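You operate a simulated robot arm through the tools that you are given. There is no shell and no other tool.

You are at the controls of a simulated robot arm. One attempt, no reset.

## Task
Close the carton, tape it and lay the TOP LOAD label on top.
Fine: use the tape press and raise its arm again.

Only the result counts: the job must be done as asked and must still hold three seconds after the hand-in. Knocking over, shifting, dropping, spilling or breaking anything else fails it.

## Robot
A 7-joint arm with a fingered hand on a trunk, on a base that drives. Base frame: it is fixed to the floor where the robot stands at the start and does not move with it; the origin is under the middle of the robot, x ahead of it, y to its left, z up; the surface under the hand at the start is at about z = 80. Units: cm, rad, N and s.
With the tool pointing down near the work surface it reaches from about 34 to 76 cm from the robot's upright axis, wherever it stands. Its first joint turns from -2.897 to 2.897 rad. Places, roughly: left flap [60, -20, 100]; press arm [70, -30, 110]; right flap [60, -40, 100]; top of the carton [60, -20, 90]. Payload 4 kg.
The TCP is the grasp point between the finger pads, 2.6 cm short of the fingertips. In the tool frame z runs along the fingers and y along their closing line. The gripper opens to 13.2 cm. The gripper's body begins 7.3 cm behind the TCP. The gripper is a hand of 4 fingers: y runs from the thumb to the fingers, the wrist lies at [0, 0, -23.9] in the tool frame, and closing takes about 1.5 s.
Orientation is that of the tool frame in the base frame, as a unit quaternion [x, y, z, w]. With the fingers straight down and closing along the base's y, the tool's x points along the base's -x, its y along +y and its z along -z.

## Interface
- The arm moves only by the tool arm_command. Its argument "deltas" is a list of rows, each a list of 6 numbers: the shift along the base's x, y, z in mm, then the turn, a rotation vector about the base's x, y, z in rad. In form: [[x, y, z, ax, ay, az], ...]. A call has 1 to 20 rows; each row is the pose to reach, as a shift and turn from the pose commanded when the call began. "hand" is the closure in counts, from 0 (fully open) to 255 (shut), set as the call begins (left out, the last holds). A row lasts 0.2 s, in which the tool goes at most 5 cm and 0.15 rad; a call with a longer step from one row to the next is refused whole, and so is a gripper value outside its range. Where a pose cannot be reached the arm comes as near as it can. A force on the tool above 90 N (or 10 N above the force at the start of the call, whichever is more), or a blocked arm, ends the call early, and 0.2 s more pass. Each finger travels about 7.2 cm/s and halts on what it meets, pressing with about 23 N; the grip force reading is that of the motor and also rises with nothing between the fingers. The clock runs only during rows and for 0.2 s after the last one: add rows that repeat a pose to give the fingers time. It gives the time, the measured TCP pose, the force on the tool (base axes), the opening and the grip force at its end, in the units of the frame above (readings bear some noise), with the torque about the TCP (base axes, N m) and any sound that the robot's microphone picked up.
- Cameras (640 x 400 px; columns grow to the right, rows downward): "scene" is now at [1, 9.42, 158.9]; the picture's right is [-0.64, -0.77, 0.00], its down [-0.38, 0.31, -0.87] and it looks along [0.67, -0.56, -0.49] (base axes); focal length 253 px, centre (320, 200). "wrist" rides on the gripper at [6.8, 0.2, -9.7] in the tool frame; the picture's right is [-0.03, 1.00, 0.00], its down [-0.82, -0.02, -0.58] and it looks along [-0.58, -0.01, 0.82] (tool axes); focal length 270 px, centre (320, 200). There is no depth. A picture from a camera that has moved, and an enlarged one, comes with that camera's place and axes in the base frame and with its lens.
- get_image(camera): a new picture of that camera. No time passes.
- slide_trunk(by): slides the trunk up (or, below 0, down) by that many cm; the arm and the scene camera ride with it, the base frame stays. It gives what a move gives, with no picture.
- base_move(legs): drives the robot by 1 to 6 legs, each [ahead, turn to the left] in cm and rad, along the robot's own axes; the way and the turn of a leg run together, so that a leg with both is an arc; at most 150 cm and 3.142 rad a leg. The arm and the cameras ride along, it lands a little off, and it stops where it bumps. It gives what a move gives.
- preshape(shape): the hand has 4 fingers and takes this shape, open, in about a second: jaw (thumb against the fingers, like two jaws); tri (thumb and two fingers); tip (a fingertip pinch); poke (one finger out to press); point (the index stretched); flat (the hand flat); cup (the hand cupped); fist (a fist). The gripper value then closes the fingers along that shape, each until it touches; the sizes above hold for jaw. It gives what a move gives, with no picture.
- aim_head(pan, tilt): turns the head with the scene camera to pan (to the left, within 2.705 rad either way) and tilt (down, from -0.506 to 1.204), counted from straight ahead of the robot. It gives what a move gives.
- inspect(camera, box): a new picture of the part [left, top, right, bottom] of that camera's present view, enlarged. No time passes.
- hand_in(): hands the job in; it is judged then, once.

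Places have to be worked out from the pictures, the camera data and where the tool is seen. Open the gripper and draw the arm clear of the work before you hand the job in, unless the task says otherwise.

The tools are called after "Request:" as name(argument=value, ...) on one line, values as JSON. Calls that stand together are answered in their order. arm_command: Moves the arm, as the interface text tells. Its arguments: {"type":"object","properties":{"deltas":{"type":"array","items":{"type":"array","items":{"type":"number"}}},"hand":{"type":"number"}},"required":["deltas"]} The other tools are called the same way: slide_trunk (by) slides the trunk up or down; preshape (shape) gives the hand a shape; base_move (legs) drives the base; aim_head (pan, tilt) turns the head that bears the scene camera; get_image (camera) takes a picture; inspect (camera, box) takes an enlarged picture of a part of a camera's view; hand_in () hands the job in.

At the start:

```text
t: 0.0
tcp_pos: [36.54, -19.59, 139.2]
orientation: [0.0, 1.0, -0.001, 0.002]
ft_force: [-0.6, 0.4, -0.1]
moment: [0.02, -0.01, -0.01]
finger_gap: 13.2
grasp_force: 0.1
shape: jaw
trunk travel left (down, up): [-53.8, 5.2]
robot x, y, heading: [0.11, 0.42, -0.003]
head pan, tilt: [-0.693, 0.515]
```

scene: 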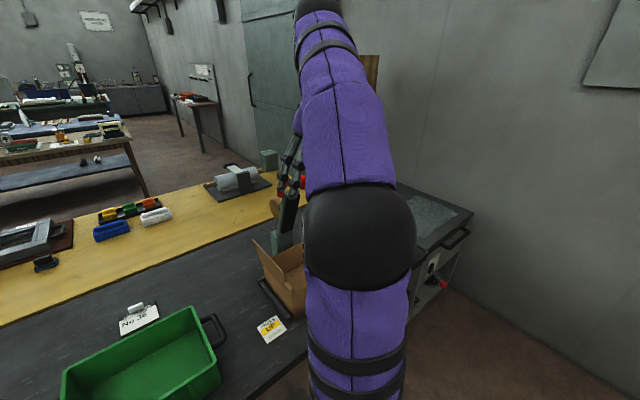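
wrist: 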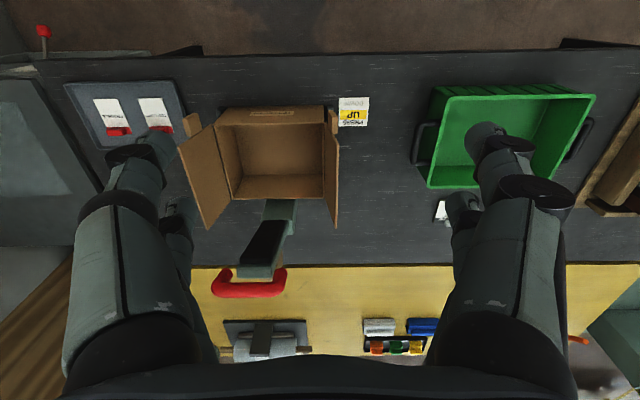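

I begin by looking at the work area more closely with enlarged views of both cameras.

Request:
inspect(camera="wrist", box=[160, 60, 420, 240])

Request:
inspect(camera="wrist", box=[160, 180, 460, 370])

Request:
inspect(camera="wrist", box=[40, 60, 240, 190])

Request:
inspect(camera="scene", box=[60, 220, 320, 400])

```text
2.22 times, centred on (290, 150) of wrist
camera zoom: at [29.58, -19.46, 148.95], right [0.03, 1.0, 0.0], down [0.81, -0.02, 0.58], along [0.58, -0.02, -0.81], focal length 601 px, centre (387, 311)
```

zoom: 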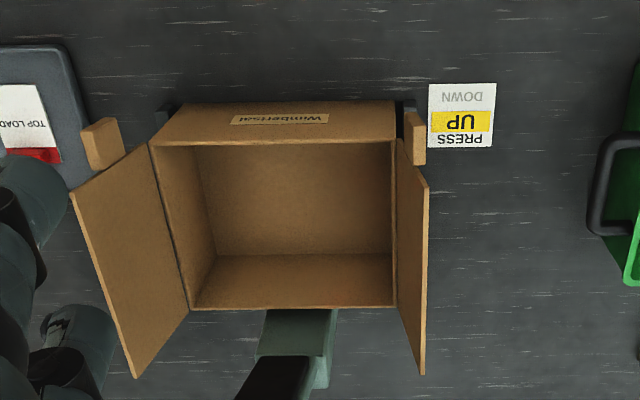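

```text
2.11 times, centred on (310, 275) of wrist
camera zoom: at [29.58, -19.46, 148.95], right [0.03, 1.0, 0.0], down [0.81, -0.02, 0.58], along [0.58, -0.02, -0.81], focal length 569 px, centre (341, 42)
```

zoom: 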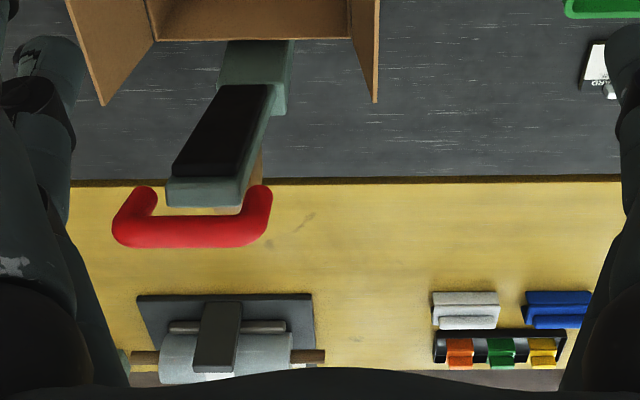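

```text
3.08 times, centred on (140, 125) of wrist
camera zoom: at [29.58, -19.46, 148.95], right [0.03, 1.0, 0.0], down [0.81, -0.02, 0.58], along [0.58, -0.02, -0.81], focal length 832 px, centre (874, 431)
```

zoom: 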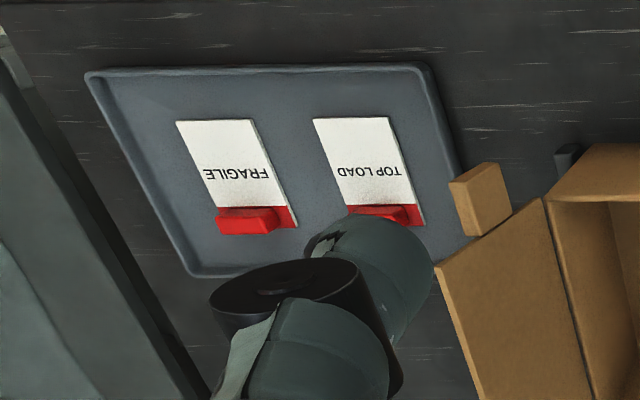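

```text
2.22 times, centred on (190, 310) of scene
camera zoom: at [1.0, 9.42, 158.9], right [-0.64, -0.77, 0.0], down [-0.38, 0.31, -0.87], along [0.67, -0.56, -0.49], focal length 563 px, centre (609, -44)
```

zoom: 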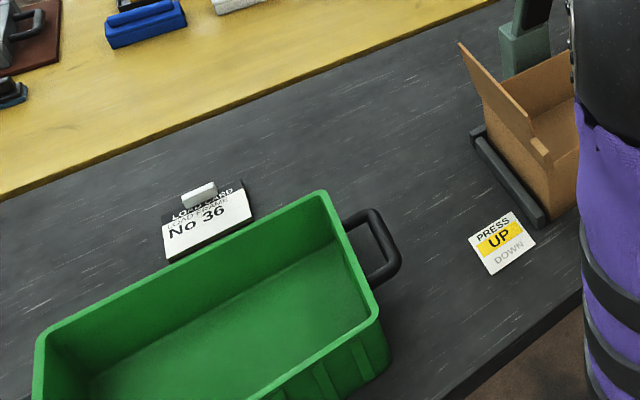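

The wrist view puts the carton top at roughly x 49–68, y −43 to −19, z ≈ 93. Both flaps stand nearly upright, and the press post is behind the carton with its handle up at about [64, −31, 124]. I swing the arm to the left so the scene camera gets a clear view.

Request:
arm_command(deltas=[[0, 40, 0, 0, 0, 0], [0, 90, 0, 0, 0, 0], [0, 140, 0, 0, 0, 0], [0, 190, 0, 0, 0, 0], [0, 240, 0, 0, 0, 0], [0, 290, 0, 0, 0, 0], [0, 340, 0, 0, 0, 0], [0, 390, 0, 0, 0, 0], [0, 440, 0, 0, 0, 0], [0, 490, 0, 0, 0, 0], [0, 540, 0, 0, 0, 0], [0, 560, 0, 0, 0, 0]])

Request:
get_image(camera="scene")

Request:
get_image(camera="wrist")

```text
t: 2.6
tcp_pos: [34.64, 34.08, 136.45]
orientation: [0.0, 1.0, 0.0, 0.001]
ft_force: [-0.2, 0.8, -0.7]
moment: [-0.02, 0.0, 0.01]
finger_gap: 13.2
grasp_force: 0.0
shape: jaw
out of reach, approached as far as the arm can: row 9, 10, 11, 12
trunk travel left (down, up): [-53.8, 5.2]
robot x, y, heading: [-0.09, 0.03, 0.002]
head pan, tilt: [-0.693, 0.515]
```

```text
taken
camera scene: at [1.03, 9.54, 158.9], right [-0.64, -0.77, 0.0], down [-0.38, 0.31, -0.87], along [0.67, -0.56, -0.49], focal length 253 px, centre (320, 200)
```

scene: 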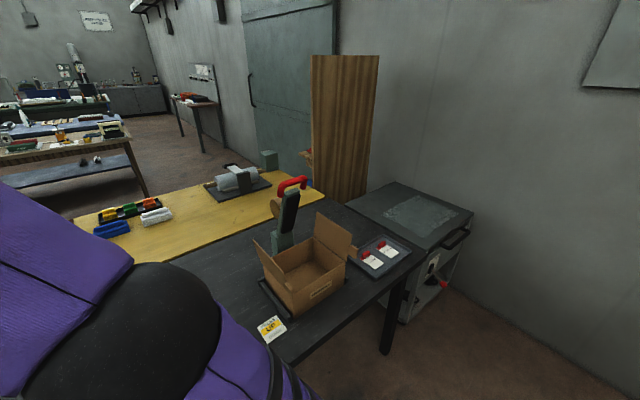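

```text
taken
camera wrist: at [27.66, 34.17, 146.09], right [0.03, 1.0, 0.0], down [0.81, -0.02, 0.58], along [0.58, -0.02, -0.81], focal length 270 px, centre (320, 200)
```

wrist: 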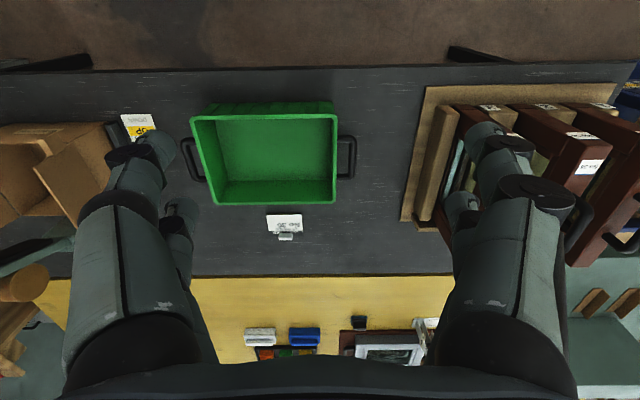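

Now the scene camera has a clear view of the carton and press. I enlarge it.

Request:
inspect(camera="scene", box=[235, 160, 425, 350])

Request:
inspect(camera="scene", box=[250, 165, 350, 255])

Request:
inspect(camera="scene", box=[320, 200, 420, 290])

Request:
inspect(camera="wrist", box=[0, 90, 160, 310])

```text
2.11 times, centred on (330, 255) of scene
camera zoom: at [1.03, 9.54, 158.9], right [-0.64, -0.77, 0.0], down [-0.38, 0.31, -0.87], along [0.67, -0.56, -0.49], focal length 533 px, centre (299, 84)
```

zoom: 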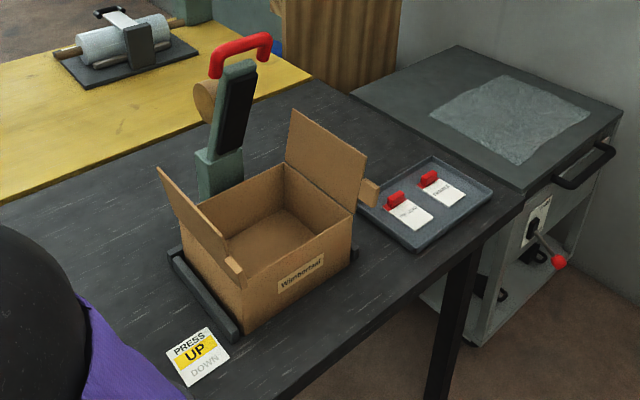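

```text
4.44 times, centred on (300, 210) of scene
camera zoom: at [1.03, 9.54, 158.9], right [-0.64, -0.77, 0.0], down [-0.38, 0.31, -0.87], along [0.67, -0.56, -0.49], focal length 1125 px, centre (409, 156)
```

zoom: 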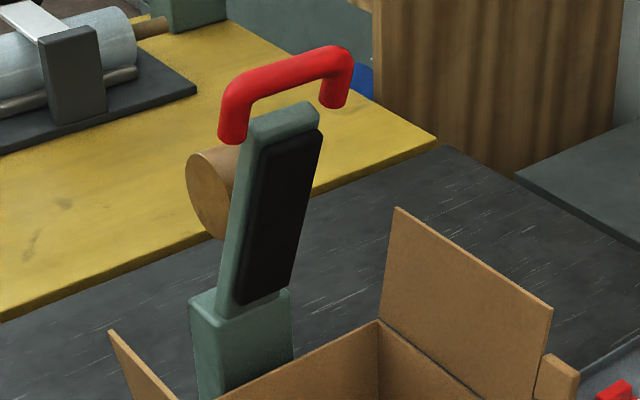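

```text
4.44 times, centred on (370, 245) of scene
camera zoom: at [1.03, 9.54, 158.9], right [-0.64, -0.77, 0.0], down [-0.38, 0.31, -0.87], along [0.67, -0.56, -0.49], focal length 1125 px, centre (98, 0)
```

zoom: 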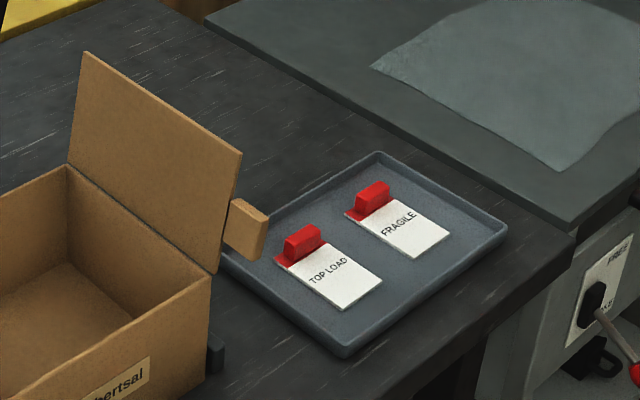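

```text
1.82 times, centred on (80, 200) of wrist
camera zoom: at [27.66, 34.17, 146.09], right [0.03, 1.0, 0.0], down [0.81, -0.02, 0.58], along [0.58, -0.02, -0.81], focal length 491 px, centre (756, 200)
```

zoom: 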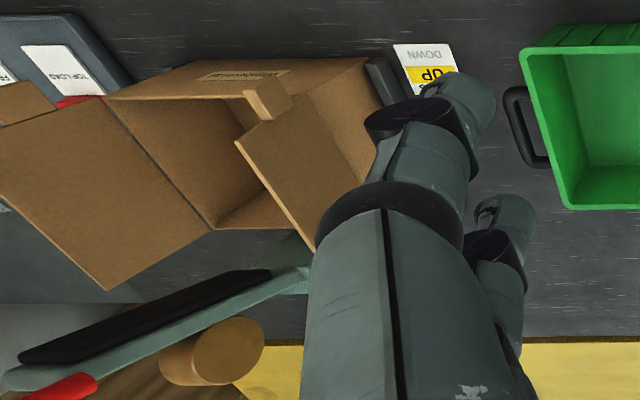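

The press arm leans back over its post, hinged near [73.6, −31, 97], with the handle bar at about [62.6, −30.8, 124.8]. The TOP LOAD tab is near [54, −61], which is out of reach from here. I drive the base about 30 cm to the right so that the carton is straight ahead.

Request:
base_move(legs=[[0, -1.571], [30, 0], [0, 1.571]])

Request:
aim_head(pan=-0.35, tilt=0.65)

Request:
get_image(camera="scene")

Request:
get_image(camera="wrist")

```text
t: 13.2
tcp_pos: [33.86, 3.48, 136.65]
orientation: [0.001, 1.0, 0.0, 0.003]
ft_force: [0.3, -0.1, 0.2]
moment: [0.0, 0.01, -0.02]
finger_gap: 13.18
grasp_force: 0.0
shape: jaw
trunk travel left (down, up): [-53.8, 5.2]
robot x, y, heading: [-0.67, -30.39, 0.0]
head pan, tilt: [-0.693, 0.515]
```

```text
t: 14.1
tcp_pos: [34.01, 3.46, 136.47]
orientation: [0.002, 1.0, 0.0, 0.002]
ft_force: [-0.2, -0.5, 0.1]
moment: [0.01, -0.01, 0.03]
finger_gap: 13.18
grasp_force: 0.0
shape: jaw
trunk travel left (down, up): [-53.8, 5.2]
robot x, y, heading: [-0.66, -30.77, -0.0]
head pan, tilt: [-0.351, 0.649]
```

```text
taken
camera scene: at [1.46, -18.1, 157.71], right [-0.35, -0.94, 0.0], down [-0.57, 0.21, -0.8], along [0.75, -0.28, -0.6], focal length 253 px, centre (320, 200)
```

scene: 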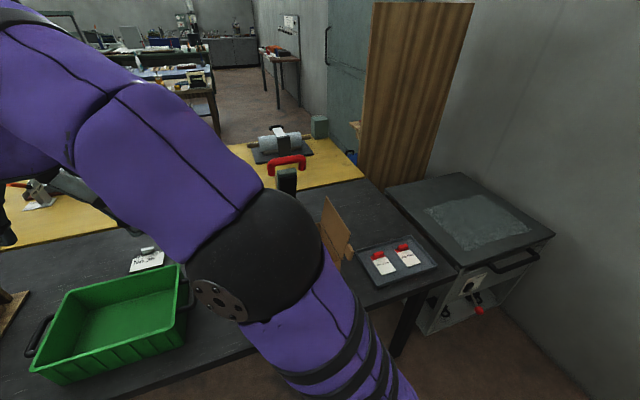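

```text
taken
camera wrist: at [26.99, 3.6, 146.15], right [0.03, 1.0, 0.0], down [0.81, -0.02, 0.58], along [0.58, -0.02, -0.81], focal length 270 px, centre (320, 200)
```

wrist: 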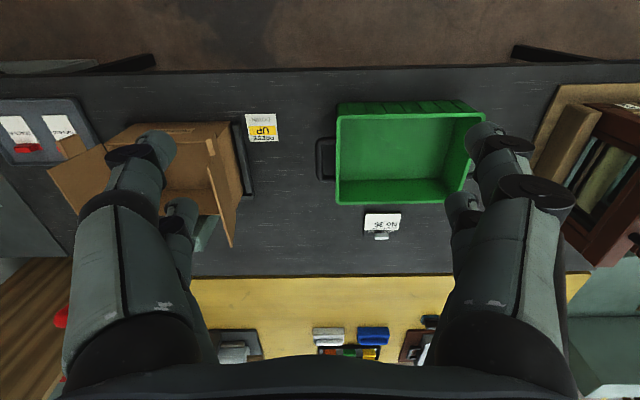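

The robot now stands at about (−0.7, −30.6). I move the hand in front of the carton at height so the wrist camera can take clean, centred measurements.

Request:
arm_command(deltas=[[10, -45, 5, 0, 0, 0], [20, -90, 10, 0, 0, 0], [20, -140, 15, 0, 0, 0], [20, -190, 20, 0, 0, 0], [20, -240, 20, 0, 0, 0], [20, -290, 20, 0, 0, 0], [20, -340, 20, 0, 0, 0], [20, -350, 20, 0, 0, 0]], hand=0)

Request:
get_image(camera="wrist")

Request:
get_image(camera="scene")

Request:
inspect(camera="wrist", box=[190, 60, 450, 222])

Request:
inspect(camera="wrist", box=[220, 180, 420, 305])

```text
refused: row 3 steps farther than a row can; nothing moved
```

```text
taken
camera wrist: at [26.99, 3.6, 146.15], right [0.03, 1.0, 0.0], down [0.81, -0.02, 0.58], along [0.58, -0.02, -0.81], focal length 270 px, centre (320, 200)
```

wrist: 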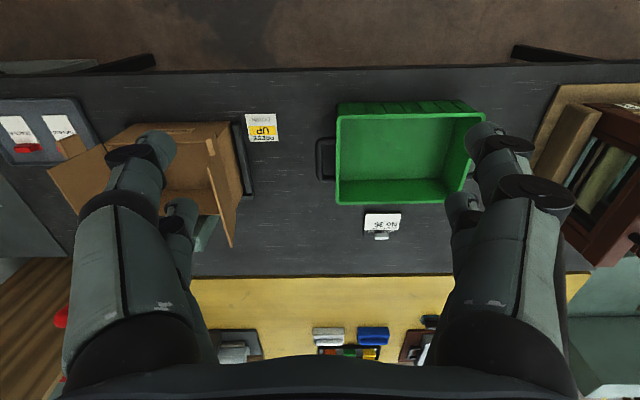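

```text
taken
camera scene: at [1.46, -18.1, 157.71], right [-0.35, -0.94, 0.0], down [-0.57, 0.21, -0.8], along [0.75, -0.28, -0.6], focal length 253 px, centre (320, 200)
```

scene: 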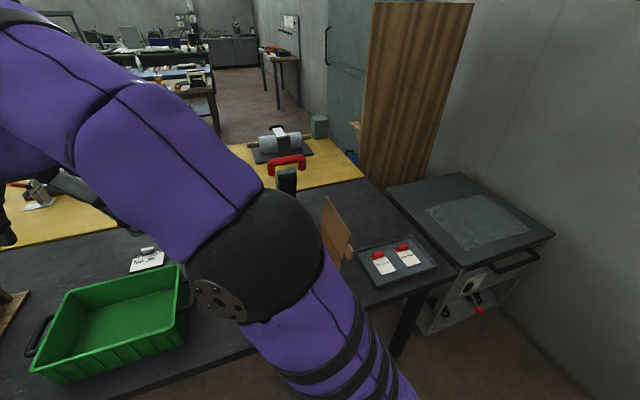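

```text
2.46 times, centred on (320, 141) of wrist
camera zoom: at [26.99, 3.6, 146.15], right [0.03, 1.0, 0.0], down [0.81, -0.02, 0.58], along [0.58, -0.02, -0.81], focal length 665 px, centre (320, 345)
```

zoom: 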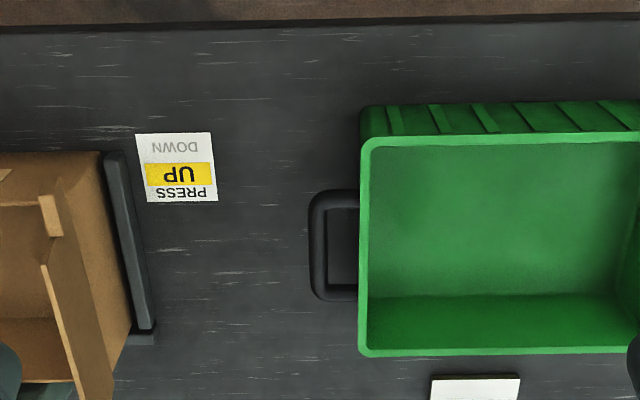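

```text
3.20 times, centred on (320, 242) of wrist
camera zoom: at [26.99, 3.6, 146.15], right [0.03, 1.0, 0.0], down [0.81, -0.02, 0.58], along [0.58, -0.02, -0.81], focal length 865 px, centre (320, 64)
```

zoom: 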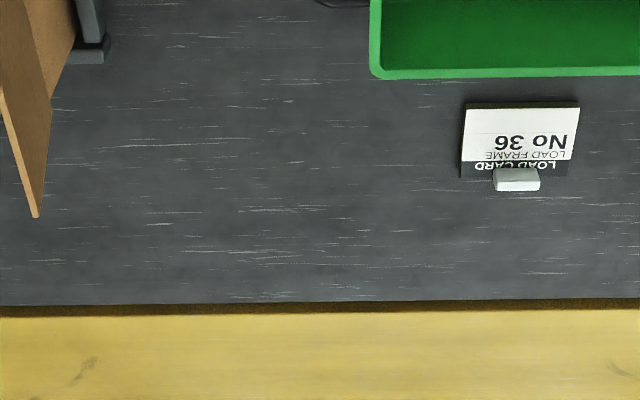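

The third row was slightly too long, so nothing moved. I resend it with shorter steps.

Request:
arm_command(deltas=[[10, -45, 5, 0, 0, 0], [20, -90, 10, 0, 0, 0], [20, -138, 15, 0, 0, 0], [20, -186, 20, 0, 0, 0], [20, -234, 20, 0, 0, 0], [20, -282, 20, 0, 0, 0], [20, -330, 20, 0, 0, 0], [20, -347, 20, 0, 0, 0]], hand=0)

Request:
get_image(camera="wrist")

Request:
inspect(camera="wrist", box=[190, 60, 450, 222])

Request:
inspect(camera="wrist", box=[220, 180, 420, 305])

Request:
get_image(camera="scene")

```text
t: 15.9
tcp_pos: [35.87, -31.51, 138.13]
orientation: [0.002, 1.0, 0.001, 0.001]
ft_force: [-0.2, 0.8, -0.3]
moment: [0.03, 0.02, -0.04]
finger_gap: 13.19
grasp_force: 0.0
shape: jaw
trunk travel left (down, up): [-53.8, 5.2]
robot x, y, heading: [-0.73, -29.9, -0.001]
head pan, tilt: [-0.351, 0.649]
```

```text
taken
camera wrist: at [28.96, -31.39, 147.95], right [0.03, 1.0, 0.0], down [0.81, -0.02, 0.58], along [0.58, -0.02, -0.81], focal length 270 px, centre (320, 200)
```

wrist: 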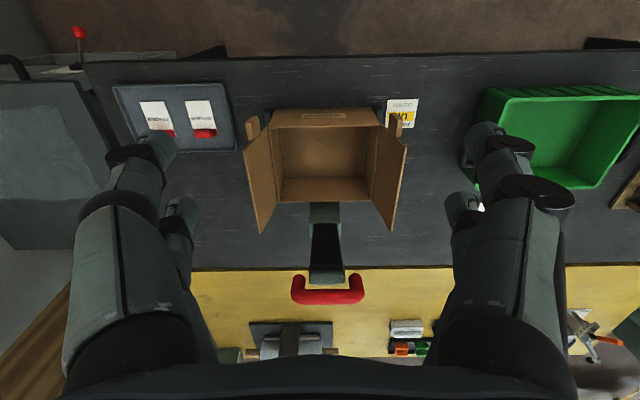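

```text
2.46 times, centred on (320, 141) of wrist
camera zoom: at [28.96, -31.39, 147.95], right [0.03, 1.0, 0.0], down [0.81, -0.02, 0.58], along [0.58, -0.02, -0.81], focal length 665 px, centre (320, 345)
```

zoom: 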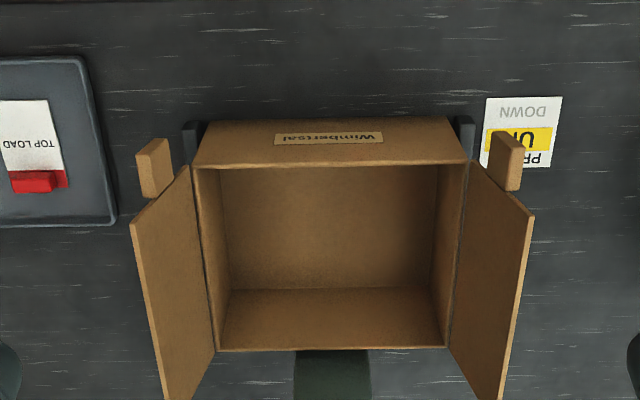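

```text
3.20 times, centred on (320, 242) of wrist
camera zoom: at [28.96, -31.39, 147.95], right [0.03, 1.0, 0.0], down [0.81, -0.02, 0.58], along [0.58, -0.02, -0.81], focal length 865 px, centre (320, 64)
```

zoom: 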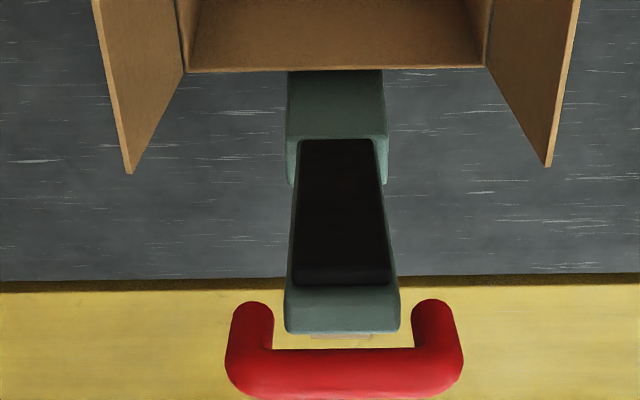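

```text
taken
camera scene: at [1.45, -18.13, 157.71], right [-0.35, -0.94, 0.0], down [-0.57, 0.21, -0.8], along [0.75, -0.28, -0.6], focal length 253 px, centre (320, 200)
```

scene: 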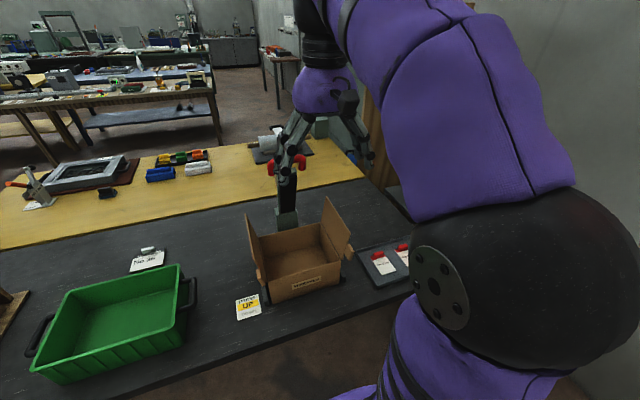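

From here I measure the carton at y −43.0 to −19.7, x 49.4 to 68.5, rim z ≈ 93.3. The flaps lean about 14° outward, and the press pad face runs from (70.3, 100.2) to (63.6, 118.8) in x–z. I close the hand into a blade and bring it to the outer side of the left flap.

Request:
arm_command(deltas=[[0, 45, 0, 0, 0, 0], [0, 90, 0, 0, 0, 0], [0, 135, 0, 0, 0, 0], [0, 180, 0, 0, 0, 0], [0, 225, 0, 0, 0, 0], [30, 235, -30, 0, 0, 0], [60, 235, -65, 0, 0, 0], [90, 235, -100, 0, 0, 0], [120, 235, -135, 0, 0, 0], [150, 235, -170, 0, 0, 0], [181, 235, -205, 0, 0, 0], [181, 235, -250, 0, 0, 0], [181, 235, -295, 0, 0, 0], [181, 235, -335, 0, 0, 0], [181, 235, -352, 0, 0, 0]], hand=255)

Request:
get_image(camera="scene")

Request:
get_image(camera="wrist")

```text
t: 19.1
tcp_pos: [54.02, -7.62, 103.16]
orientation: [0.0, 1.0, 0.0, 0.003]
ft_force: [0.5, 0.1, 0.2]
moment: [0.0, 0.0, 0.02]
finger_gap: 0.0
grasp_force: 22.8
shape: jaw
trunk travel left (down, up): [-53.8, 5.2]
robot x, y, heading: [-0.41, -30.3, -0.004]
head pan, tilt: [-0.351, 0.649]
```

```text
taken
camera scene: at [1.48, -18.09, 157.7], right [-0.35, -0.94, 0.0], down [-0.57, 0.21, -0.8], along [0.75, -0.28, -0.6], focal length 253 px, centre (320, 200)
```

scene: 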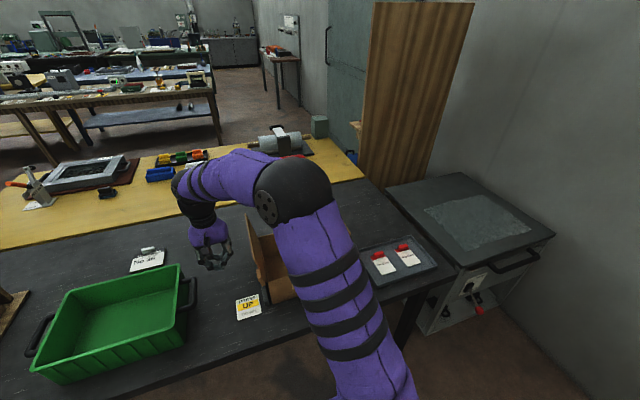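

```text
taken
camera wrist: at [47.1, -7.49, 112.83], right [0.03, 1.0, 0.0], down [0.81, -0.02, 0.58], along [0.58, -0.02, -0.81], focal length 270 px, centre (320, 200)
```

wrist: 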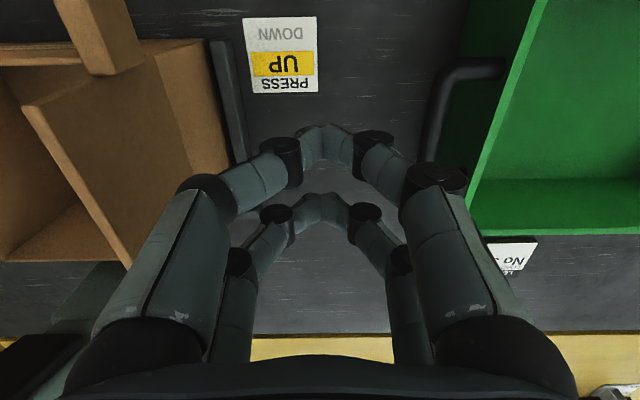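

The closed fingers sit outside the left flap at y ≈ −7.6. I push inward along an arc about the flap's hinge and stop partway to check.

Request:
arm_command(deltas=[[0, -44, -2, 0, 0, 0], [0, -74, -2, 0, 0, 0], [0, -99, -2, 0, 0, 0], [0, -112, -3, 0, 0, 0], [0, -126, -4, 0, 0, 0], [0, -143, -11, 0, 0, 0], [0, -158, -21, 0, 0, 0]], hand=255)

Request:
get_image(camera="wrist")

Request:
get_image(camera="scene")

```text
t: 20.7
tcp_pos: [54.01, -23.54, 101.25]
orientation: [0.002, 1.0, 0.0, 0.003]
ft_force: [0.6, -0.6, -0.1]
moment: [-0.01, 0.0, 0.0]
finger_gap: 0.0
grasp_force: 23.0
shape: jaw
trunk travel left (down, up): [-53.8, 5.2]
robot x, y, heading: [-0.7, -30.45, -0.003]
head pan, tilt: [-0.351, 0.649]
```

```text
taken
camera wrist: at [47.16, -23.38, 110.88], right [0.03, 1.0, 0.0], down [0.81, -0.02, 0.58], along [0.58, -0.02, -0.81], focal length 270 px, centre (320, 200)
```

wrist: 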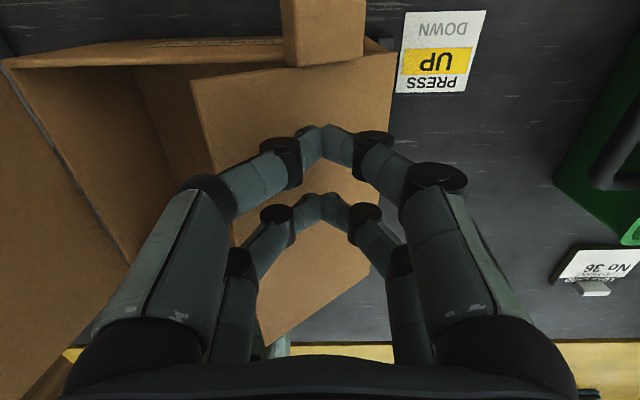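

```text
taken
camera scene: at [1.47, -18.12, 157.71], right [-0.35, -0.94, 0.0], down [-0.57, 0.21, -0.8], along [0.75, -0.28, -0.6], focal length 253 px, centre (320, 200)
```

scene: 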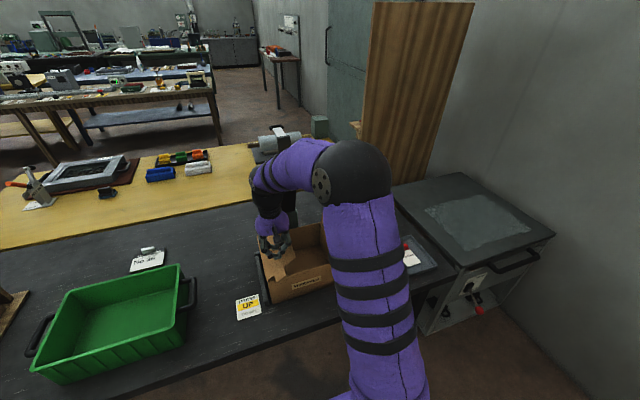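

The left flap is folding inward smoothly with no force reading. I continue the arc down to closed.

Request:
arm_command(deltas=[[0, -11, -14, 0, 0, 0], [0, -19, -31, 0, 0, 0], [0, -24, -43, 0, 0, 0], [0, -25, -48, 0, 0, 0], [0, -25, -50, 0, 0, 0]], hand=255)

Request:
get_image(camera="wrist")

Request:
get_image(camera="scene")

```text
t: 21.9
tcp_pos: [54.09, -26.01, 96.24]
orientation: [0.001, 1.0, 0.0, 0.003]
ft_force: [-0.3, -0.9, -0.6]
moment: [0.0, 0.03, 0.02]
finger_gap: 0.0
grasp_force: 22.9
shape: jaw
trunk travel left (down, up): [-53.8, 5.2]
robot x, y, heading: [-1.12, -30.42, -0.004]
head pan, tilt: [-0.351, 0.649]
```

```text
taken
camera wrist: at [47.06, -25.85, 105.85], right [0.03, 1.0, 0.0], down [0.81, -0.02, 0.58], along [0.58, -0.02, -0.81], focal length 270 px, centre (320, 200)
```

wrist: 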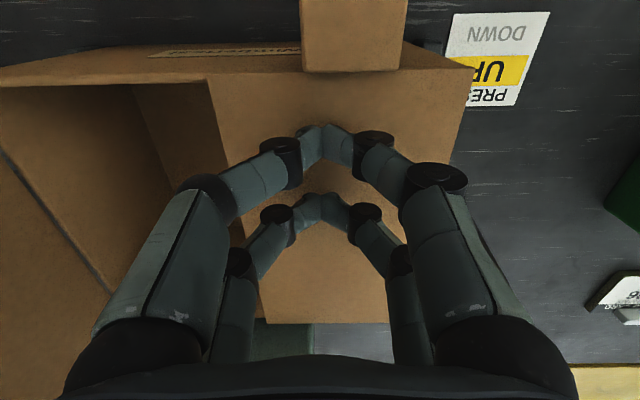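

```text
taken
camera scene: at [1.47, -18.1, 157.7], right [-0.35, -0.94, 0.0], down [-0.57, 0.21, -0.8], along [0.75, -0.28, -0.6], focal length 253 px, centre (320, 200)
```

scene: 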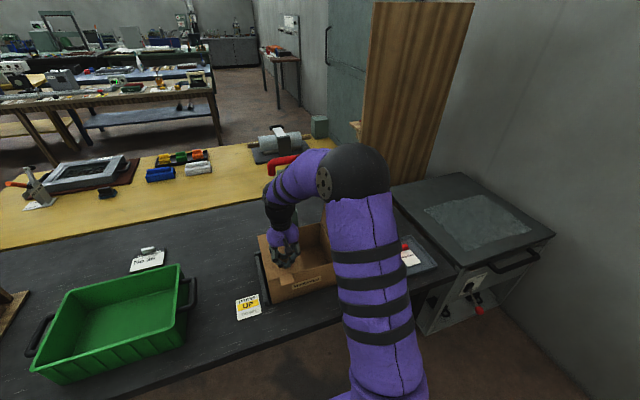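

The left flap looks almost flat. I ease down a few mm to seat it, then lift away and check whether it stays closed.

Request:
arm_command(deltas=[[0, 0, -2, 0, 0, 0], [0, 0, -4, 0, 0, 0], [0, 0, -4, 0, 0, 0]], hand=255)

Request:
arm_command(deltas=[[0, 10, 30, 0, 0, 0], [0, 20, 70, 0, 0, 0], [0, 20, 110, 0, 0, 0], [0, 20, 110, 0, 0, 0]], hand=255)

Request:
get_image(camera="wrist")

```text
t: 22.7
tcp_pos: [54.04, -26.03, 95.8]
orientation: [0.001, 1.0, 0.0, 0.004]
ft_force: [0.9, 1.8, 10.6]
moment: [0.07, 0.18, -0.02]
finger_gap: 0.0
grasp_force: 22.7
shape: jaw
trunk travel left (down, up): [-53.8, 5.2]
robot x, y, heading: [-0.93, -30.39, 0.001]
head pan, tilt: [-0.351, 0.649]
```

```text
t: 23.7
tcp_pos: [54.09, -24.21, 106.69]
orientation: [0.002, 1.0, 0.0, 0.002]
ft_force: [-0.3, -0.4, 0.1]
moment: [-0.03, 0.0, 0.01]
finger_gap: 0.0
grasp_force: 22.9
shape: jaw
trunk travel left (down, up): [-53.8, 5.2]
robot x, y, heading: [-0.88, -30.14, -0.0]
head pan, tilt: [-0.351, 0.649]
```

```text
taken
camera wrist: at [47.1, -24.06, 116.41], right [0.03, 1.0, 0.0], down [0.81, -0.02, 0.58], along [0.58, -0.02, -0.81], focal length 270 px, centre (320, 200)
```

wrist: 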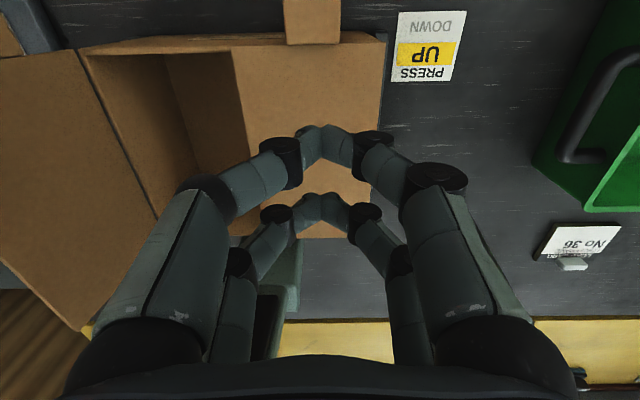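

The left flap stays shut, its top at z ≈ 93.2. Next I go back, over and around to the outer side of the right flap.

Request:
arm_command(deltas=[[-40, 0, 25, 0, 0, 0], [-80, 0, 50, 0, 0, 0], [-80, 0, 97, 0, 0, 0], [-80, -48, 100, 0, 0, 0], [-80, -96, 100, 0, 0, 0], [-80, -144, 100, 0, 0, 0], [-80, -192, 100, 0, 0, 0], [-80, -240, 100, 0, 0, 0], [-80, -288, 100, 0, 0, 0], [-80, -318, 100, 0, 0, 0], [-40, -318, 75, 0, 0, 0], [0, -318, 50, 0, 0, 0], [0, -318, 5, 0, 0, 0], [0, -318, -36, 0, 0, 0], [0, -318, -36, 0, 0, 0]], hand=255)

Request:
get_image(camera="wrist")

Request:
get_image(camera="scene")

```text
t: 26.9
tcp_pos: [54.08, -55.73, 103.23]
orientation: [0.002, 1.0, 0.0, 0.002]
ft_force: [-0.1, 0.3, 0.0]
moment: [0.0, -0.03, 0.02]
finger_gap: 0.01
grasp_force: 23.1
shape: jaw
trunk travel left (down, up): [-53.8, 5.2]
robot x, y, heading: [-0.29, -30.56, -0.006]
head pan, tilt: [-0.351, 0.649]
```

```text
taken
camera wrist: at [47.22, -55.6, 112.95], right [0.03, 1.0, 0.0], down [0.81, -0.02, 0.58], along [0.58, -0.02, -0.81], focal length 270 px, centre (320, 200)
```

wrist: 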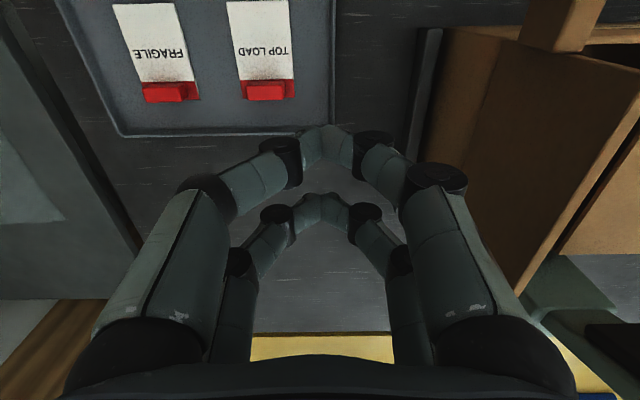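

```text
taken
camera scene: at [1.5, -18.13, 157.71], right [-0.35, -0.94, 0.0], down [-0.57, 0.21, -0.8], along [0.75, -0.28, -0.6], focal length 253 px, centre (320, 200)
```

scene: 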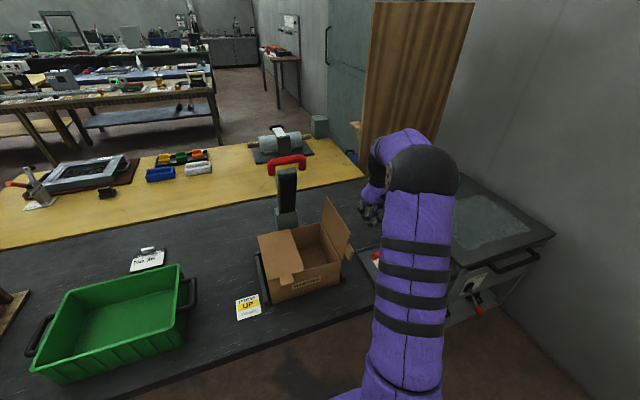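

The hand is outside the right flap with the tray well below. I mirror the same closing arc.

Request:
arm_command(deltas=[[0, 45, -2, 0, 0, 0], [0, 80, -2, 0, 0, 0], [0, 105, -2, 0, 0, 0], [0, 118, -3, 0, 0, 0], [0, 132, -5, 0, 0, 0], [0, 149, -11, 0, 0, 0], [0, 164, -22, 0, 0, 0], [0, 176, -35, 0, 0, 0], [0, 184, -52, 0, 0, 0], [0, 190, -64, 0, 0, 0], [0, 190, -70, 0, 0, 0], [0, 190, -74, 0, 0, 0], [0, 190, -74, 0, 0, 0]], hand=255)

Request:
get_image(camera="wrist")

Request:
get_image(camera="scene")

```text
t: 29.7
tcp_pos: [54.24, -36.81, 95.78]
orientation: [0.002, 1.0, 0.0, 0.003]
ft_force: [-1.7, 0.0, 10.9]
moment: [0.04, 0.23, -0.02]
finger_gap: 0.0
grasp_force: 23.1
shape: jaw
trunk travel left (down, up): [-53.8, 5.2]
robot x, y, heading: [-0.56, -30.46, 0.0]
head pan, tilt: [-0.351, 0.649]
```

```text
taken
camera wrist: at [47.21, -36.67, 105.52], right [0.03, 1.0, 0.0], down [0.81, -0.02, 0.58], along [0.58, -0.02, -0.81], focal length 270 px, centre (320, 200)
```

wrist: 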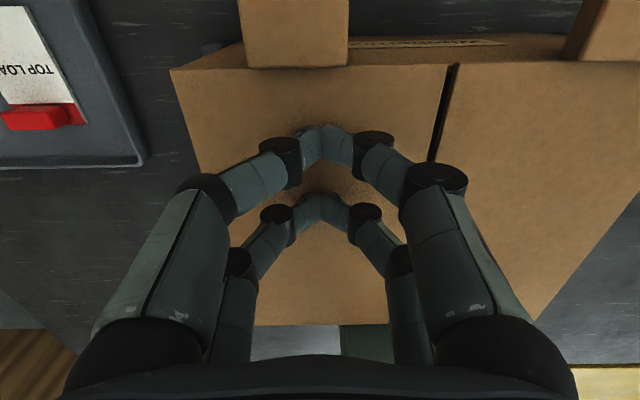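

```text
taken
camera scene: at [1.38, -18.1, 157.72], right [-0.35, -0.94, 0.0], down [-0.57, 0.21, -0.8], along [0.75, -0.28, -0.6], focal length 253 px, centre (320, 200)
```

scene: 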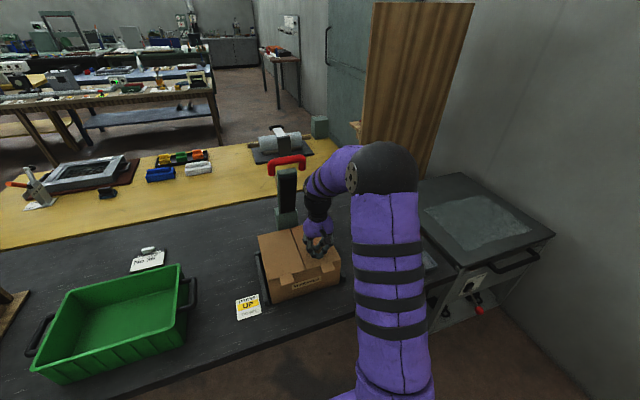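

Both flaps lie flat with the seam visible at y ≈ −31. I lift off, back away and turn the hand 90° about the vertical, opening it to about 5 cm, ready for the press handle.

Request:
arm_command(deltas=[[0, 0, 30, 0, 0, 0], [-20, 10, 70, 0, 0, 0], [-40, 30, 105, 0, 0, 0], [-60, 56, 138, 0, 0, 0], [-62, 56, 183, 0, 0, -0.14], [-62, 56, 228, 0, 0, -0.28], [-62, 56, 270, 0, 0, -0.42], [-62, 56, 290, 0, 0, -0.56], [-62, 56, 290, 0, 0, -0.7], [-62, 56, 290, 0, 0, -0.84], [-62, 56, 290, 0, 0, -0.98], [-62, 56, 290, 0, 0, -1.12], [-62, 56, 290, 0, 0, -1.26], [-62, 56, 290, 0, 0, -1.4], [-62, 56, 290, 0, 0, -1.5], [-62, 56, 290, 0, 0, -1.571]], hand=150)

Request:
get_image(camera="wrist")

Request:
get_image(camera="scene")

```text
t: 33.1
tcp_pos: [47.87, -31.26, 124.83]
orientation: [0.709, 0.705, -0.002, 0.002]
ft_force: [-0.6, -0.1, -0.3]
moment: [0.0, -0.04, 0.01]
finger_gap: 5.42
grasp_force: 0.1
shape: jaw
trunk travel left (down, up): [-53.8, 5.2]
robot x, y, heading: [-0.74, -30.31, -0.002]
head pan, tilt: [-0.351, 0.649]
```

```text
taken
camera wrist: at [48.0, -24.42, 134.48], right [1.0, -0.03, 0.0], down [-0.02, -0.81, 0.58], along [-0.02, -0.58, -0.81], focal length 270 px, centre (320, 200)
```

wrist: 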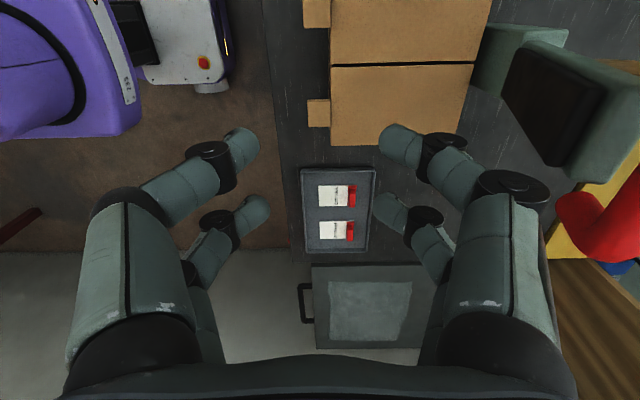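

```text
taken
camera scene: at [1.46, -18.1, 157.7], right [-0.35, -0.94, 0.0], down [-0.57, 0.21, -0.8], along [0.75, -0.28, -0.6], focal length 253 px, centre (320, 200)
```

scene: 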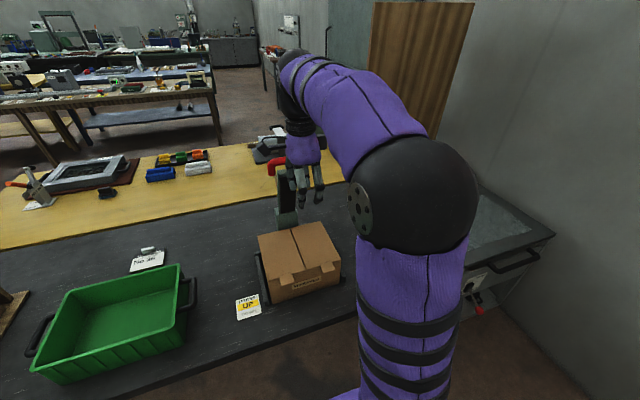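

The hand is now turned with its fingers in the x–z plane, and the flaps remain shut. I tilt the tool 45° forward and move to a pre-grasp point on the line to the handle bar.

Request:
arm_command(deltas=[[0, 0, 30, 0, -0.14, 0], [0, 0, 60, 0, -0.28, 0], [10, 0, 75, 0, -0.42, 0], [30, 0, 75, 0, -0.56, 0], [50, 0, 73, 0, -0.68, 0], [66, 0, 77, 0, -0.785, 0], [66, 0, 77, 0, -0.785, 0]], hand=150)

Request:
get_image(camera="wrist")

Request:
get_image(camera="scene")

```text
t: 34.7
tcp_pos: [54.39, -31.11, 132.5]
orientation: [0.654, 0.652, 0.269, 0.272]
ft_force: [-0.7, 1.0, 0.3]
moment: [-0.03, 0.01, 0.02]
finger_gap: 5.39
grasp_force: 0.1
shape: jaw
trunk travel left (down, up): [-53.8, 5.2]
robot x, y, heading: [-0.67, -30.56, -0.003]
head pan, tilt: [-0.351, 0.649]
```

```text
taken
camera wrist: at [47.63, -24.32, 139.47], right [0.71, -0.03, 0.71], down [-0.43, -0.81, 0.39], along [0.56, -0.58, -0.59], focal length 270 px, centre (320, 200)
```

wrist: 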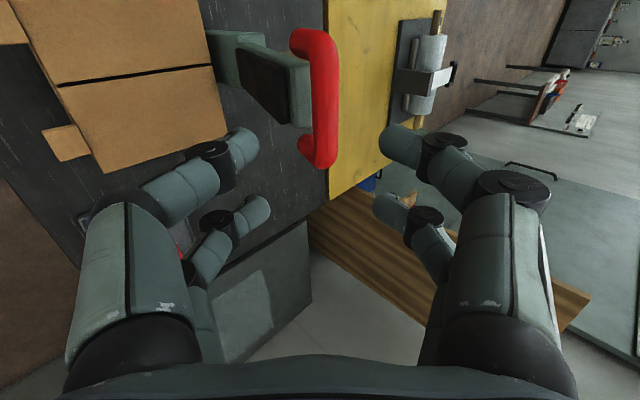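

```text
taken
camera scene: at [1.45, -18.1, 157.71], right [-0.35, -0.94, 0.0], down [-0.57, 0.21, -0.8], along [0.75, -0.28, -0.6], focal length 253 px, centre (320, 200)
```

scene: 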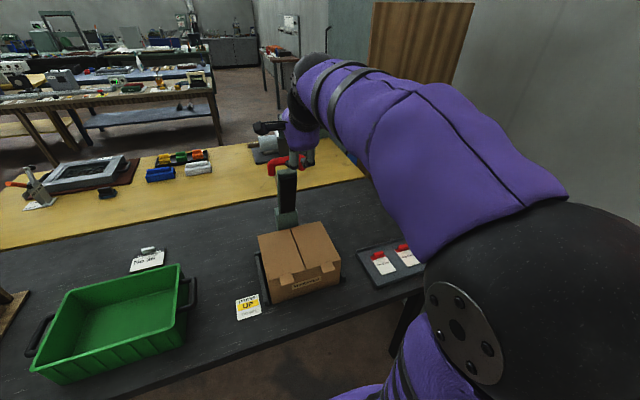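

The bar sits between the jaws in the wrist view. I advance along the tool axis so the bar ends up just past the TCP.

Request:
arm_command(deltas=[[25, 0, -24, 0, 0, 0], [50, 0, -48, 0, 0, 0], [66, 0, -62, 0, 0, 0], [76, 0, -72, 0, 0, 0], [76, 0, -72, 0, 0, 0]], hand=150)

Request:
get_image(camera="wrist")

Request:
get_image(camera="scene")

```text
t: 35.9
tcp_pos: [62.07, -31.28, 125.34]
orientation: [0.655, 0.652, 0.269, 0.271]
ft_force: [0.2, 0.6, -0.8]
moment: [0.03, 0.04, 0.03]
finger_gap: 5.42
grasp_force: 0.0
shape: jaw
trunk travel left (down, up): [-53.8, 5.2]
robot x, y, heading: [-0.84, -30.39, 0.001]
head pan, tilt: [-0.351, 0.649]
```

```text
taken
camera wrist: at [55.38, -24.51, 132.26], right [0.71, -0.03, 0.71], down [-0.43, -0.81, 0.39], along [0.56, -0.58, -0.59], focal length 270 px, centre (320, 200)
```

wrist: 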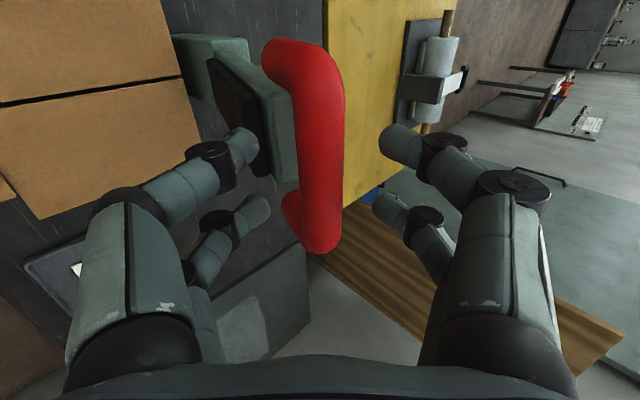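

```text
taken
camera scene: at [1.47, -18.11, 157.71], right [-0.35, -0.94, 0.0], down [-0.57, 0.21, -0.8], along [0.75, -0.28, -0.6], focal length 253 px, centre (320, 200)
```

scene: 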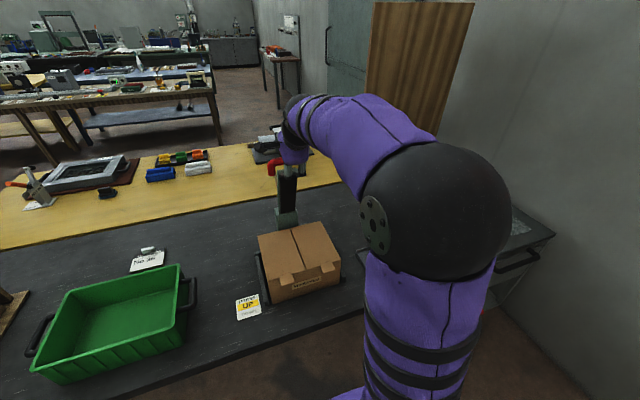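

The bar is between the jaws with no contact. I go slightly deeper and narrow the gap to about 3 cm, to cage the 2 cm bar loosely.

Request:
arm_command(deltas=[[3, 0, -3, 0, 0, 0], [3, 0, -3, 0, 0, 0], [3, 0, -3, 0, 0, 0], [3, 0, -3, 0, 0, 0]], hand=196)

Request:
get_image(camera="wrist")

Request:
inspect(camera="scene", box=[220, 90, 380, 250])

```text
t: 36.9
tcp_pos: [62.43, -31.34, 124.96]
orientation: [0.655, 0.652, 0.269, 0.272]
ft_force: [0.3, 0.2, 0.3]
moment: [-0.01, 0.02, 0.0]
finger_gap: 3.1
grasp_force: 0.0
shape: jaw
trunk travel left (down, up): [-53.8, 5.2]
robot x, y, heading: [-0.54, -30.57, -0.003]
head pan, tilt: [-0.351, 0.649]
```

```text
taken
camera wrist: at [55.65, -24.48, 132.03], right [0.71, -0.03, 0.71], down [-0.43, -0.81, 0.39], along [0.56, -0.58, -0.59], focal length 270 px, centre (320, 200)
```

wrist: 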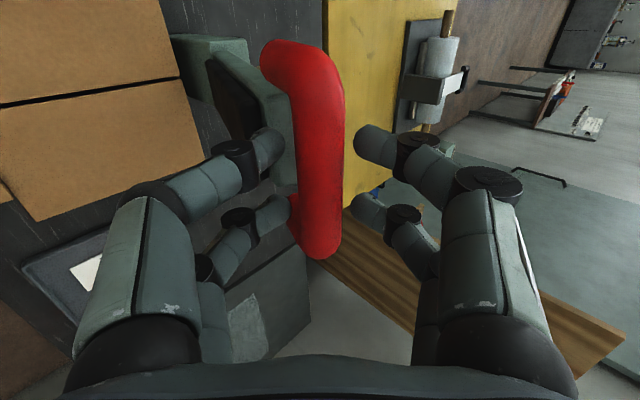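

```text
2.50 times, centred on (300, 170) of scene
camera zoom: at [1.46, -18.1, 157.7], right [-0.35, -0.94, 0.0], down [-0.57, 0.21, -0.8], along [0.75, -0.28, -0.6], focal length 633 px, centre (370, 275)
```

zoom: 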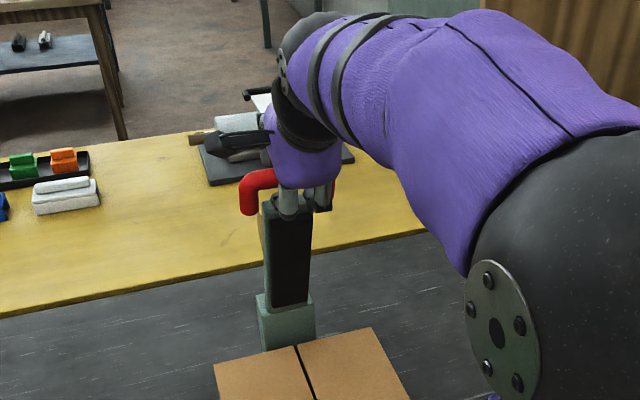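

The cage is good. I start lowering the press, moving the hand along the estimated arc about the hinge for the first 15°.

Request:
arm_command(deltas=[[-13, 0, -5, 0, 0, 0], [-26, 0, -11, 0, 0, 0], [-37, 0, -17, 0, 0, 0], [-49, 0, -25, 0, 0, 0], [-60, 0, -32, 0, 0, 0], [-70, 0, -40, 0, 0, 0]], hand=196)

Request:
get_image(camera="wrist")

Request:
inspect(camera="scene", box=[220, 90, 380, 250])

```text
t: 38.3
tcp_pos: [55.21, -31.2, 121.08]
orientation: [0.655, 0.651, 0.269, 0.272]
ft_force: [0.0, -0.3, -0.2]
moment: [0.01, 0.01, 0.02]
finger_gap: 3.11
grasp_force: 0.0
shape: jaw
trunk travel left (down, up): [-53.8, 5.2]
robot x, y, heading: [-0.7, -30.16, -0.01]
head pan, tilt: [-0.351, 0.649]
```

```text
taken
camera wrist: at [48.52, -24.43, 128.01], right [0.71, -0.03, 0.71], down [-0.43, -0.81, 0.4], along [0.56, -0.58, -0.59], focal length 270 px, centre (320, 200)
```

wrist: 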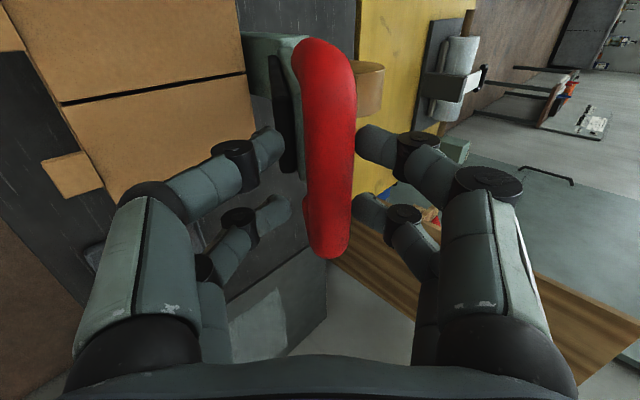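

```text
2.50 times, centred on (300, 170) of scene
camera zoom: at [1.45, -18.1, 157.71], right [-0.35, -0.94, 0.0], down [-0.57, 0.21, -0.8], along [0.75, -0.28, -0.6], focal length 633 px, centre (370, 275)
```

zoom: 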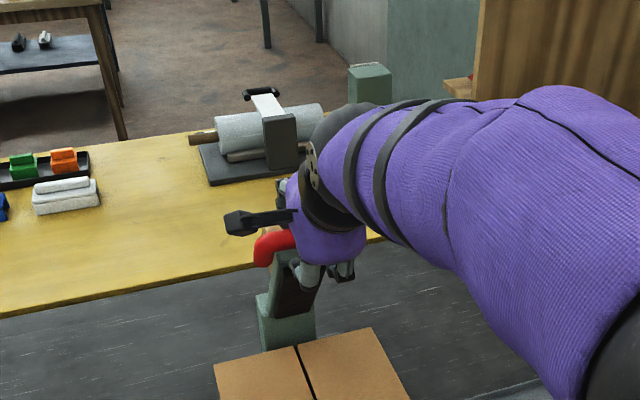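

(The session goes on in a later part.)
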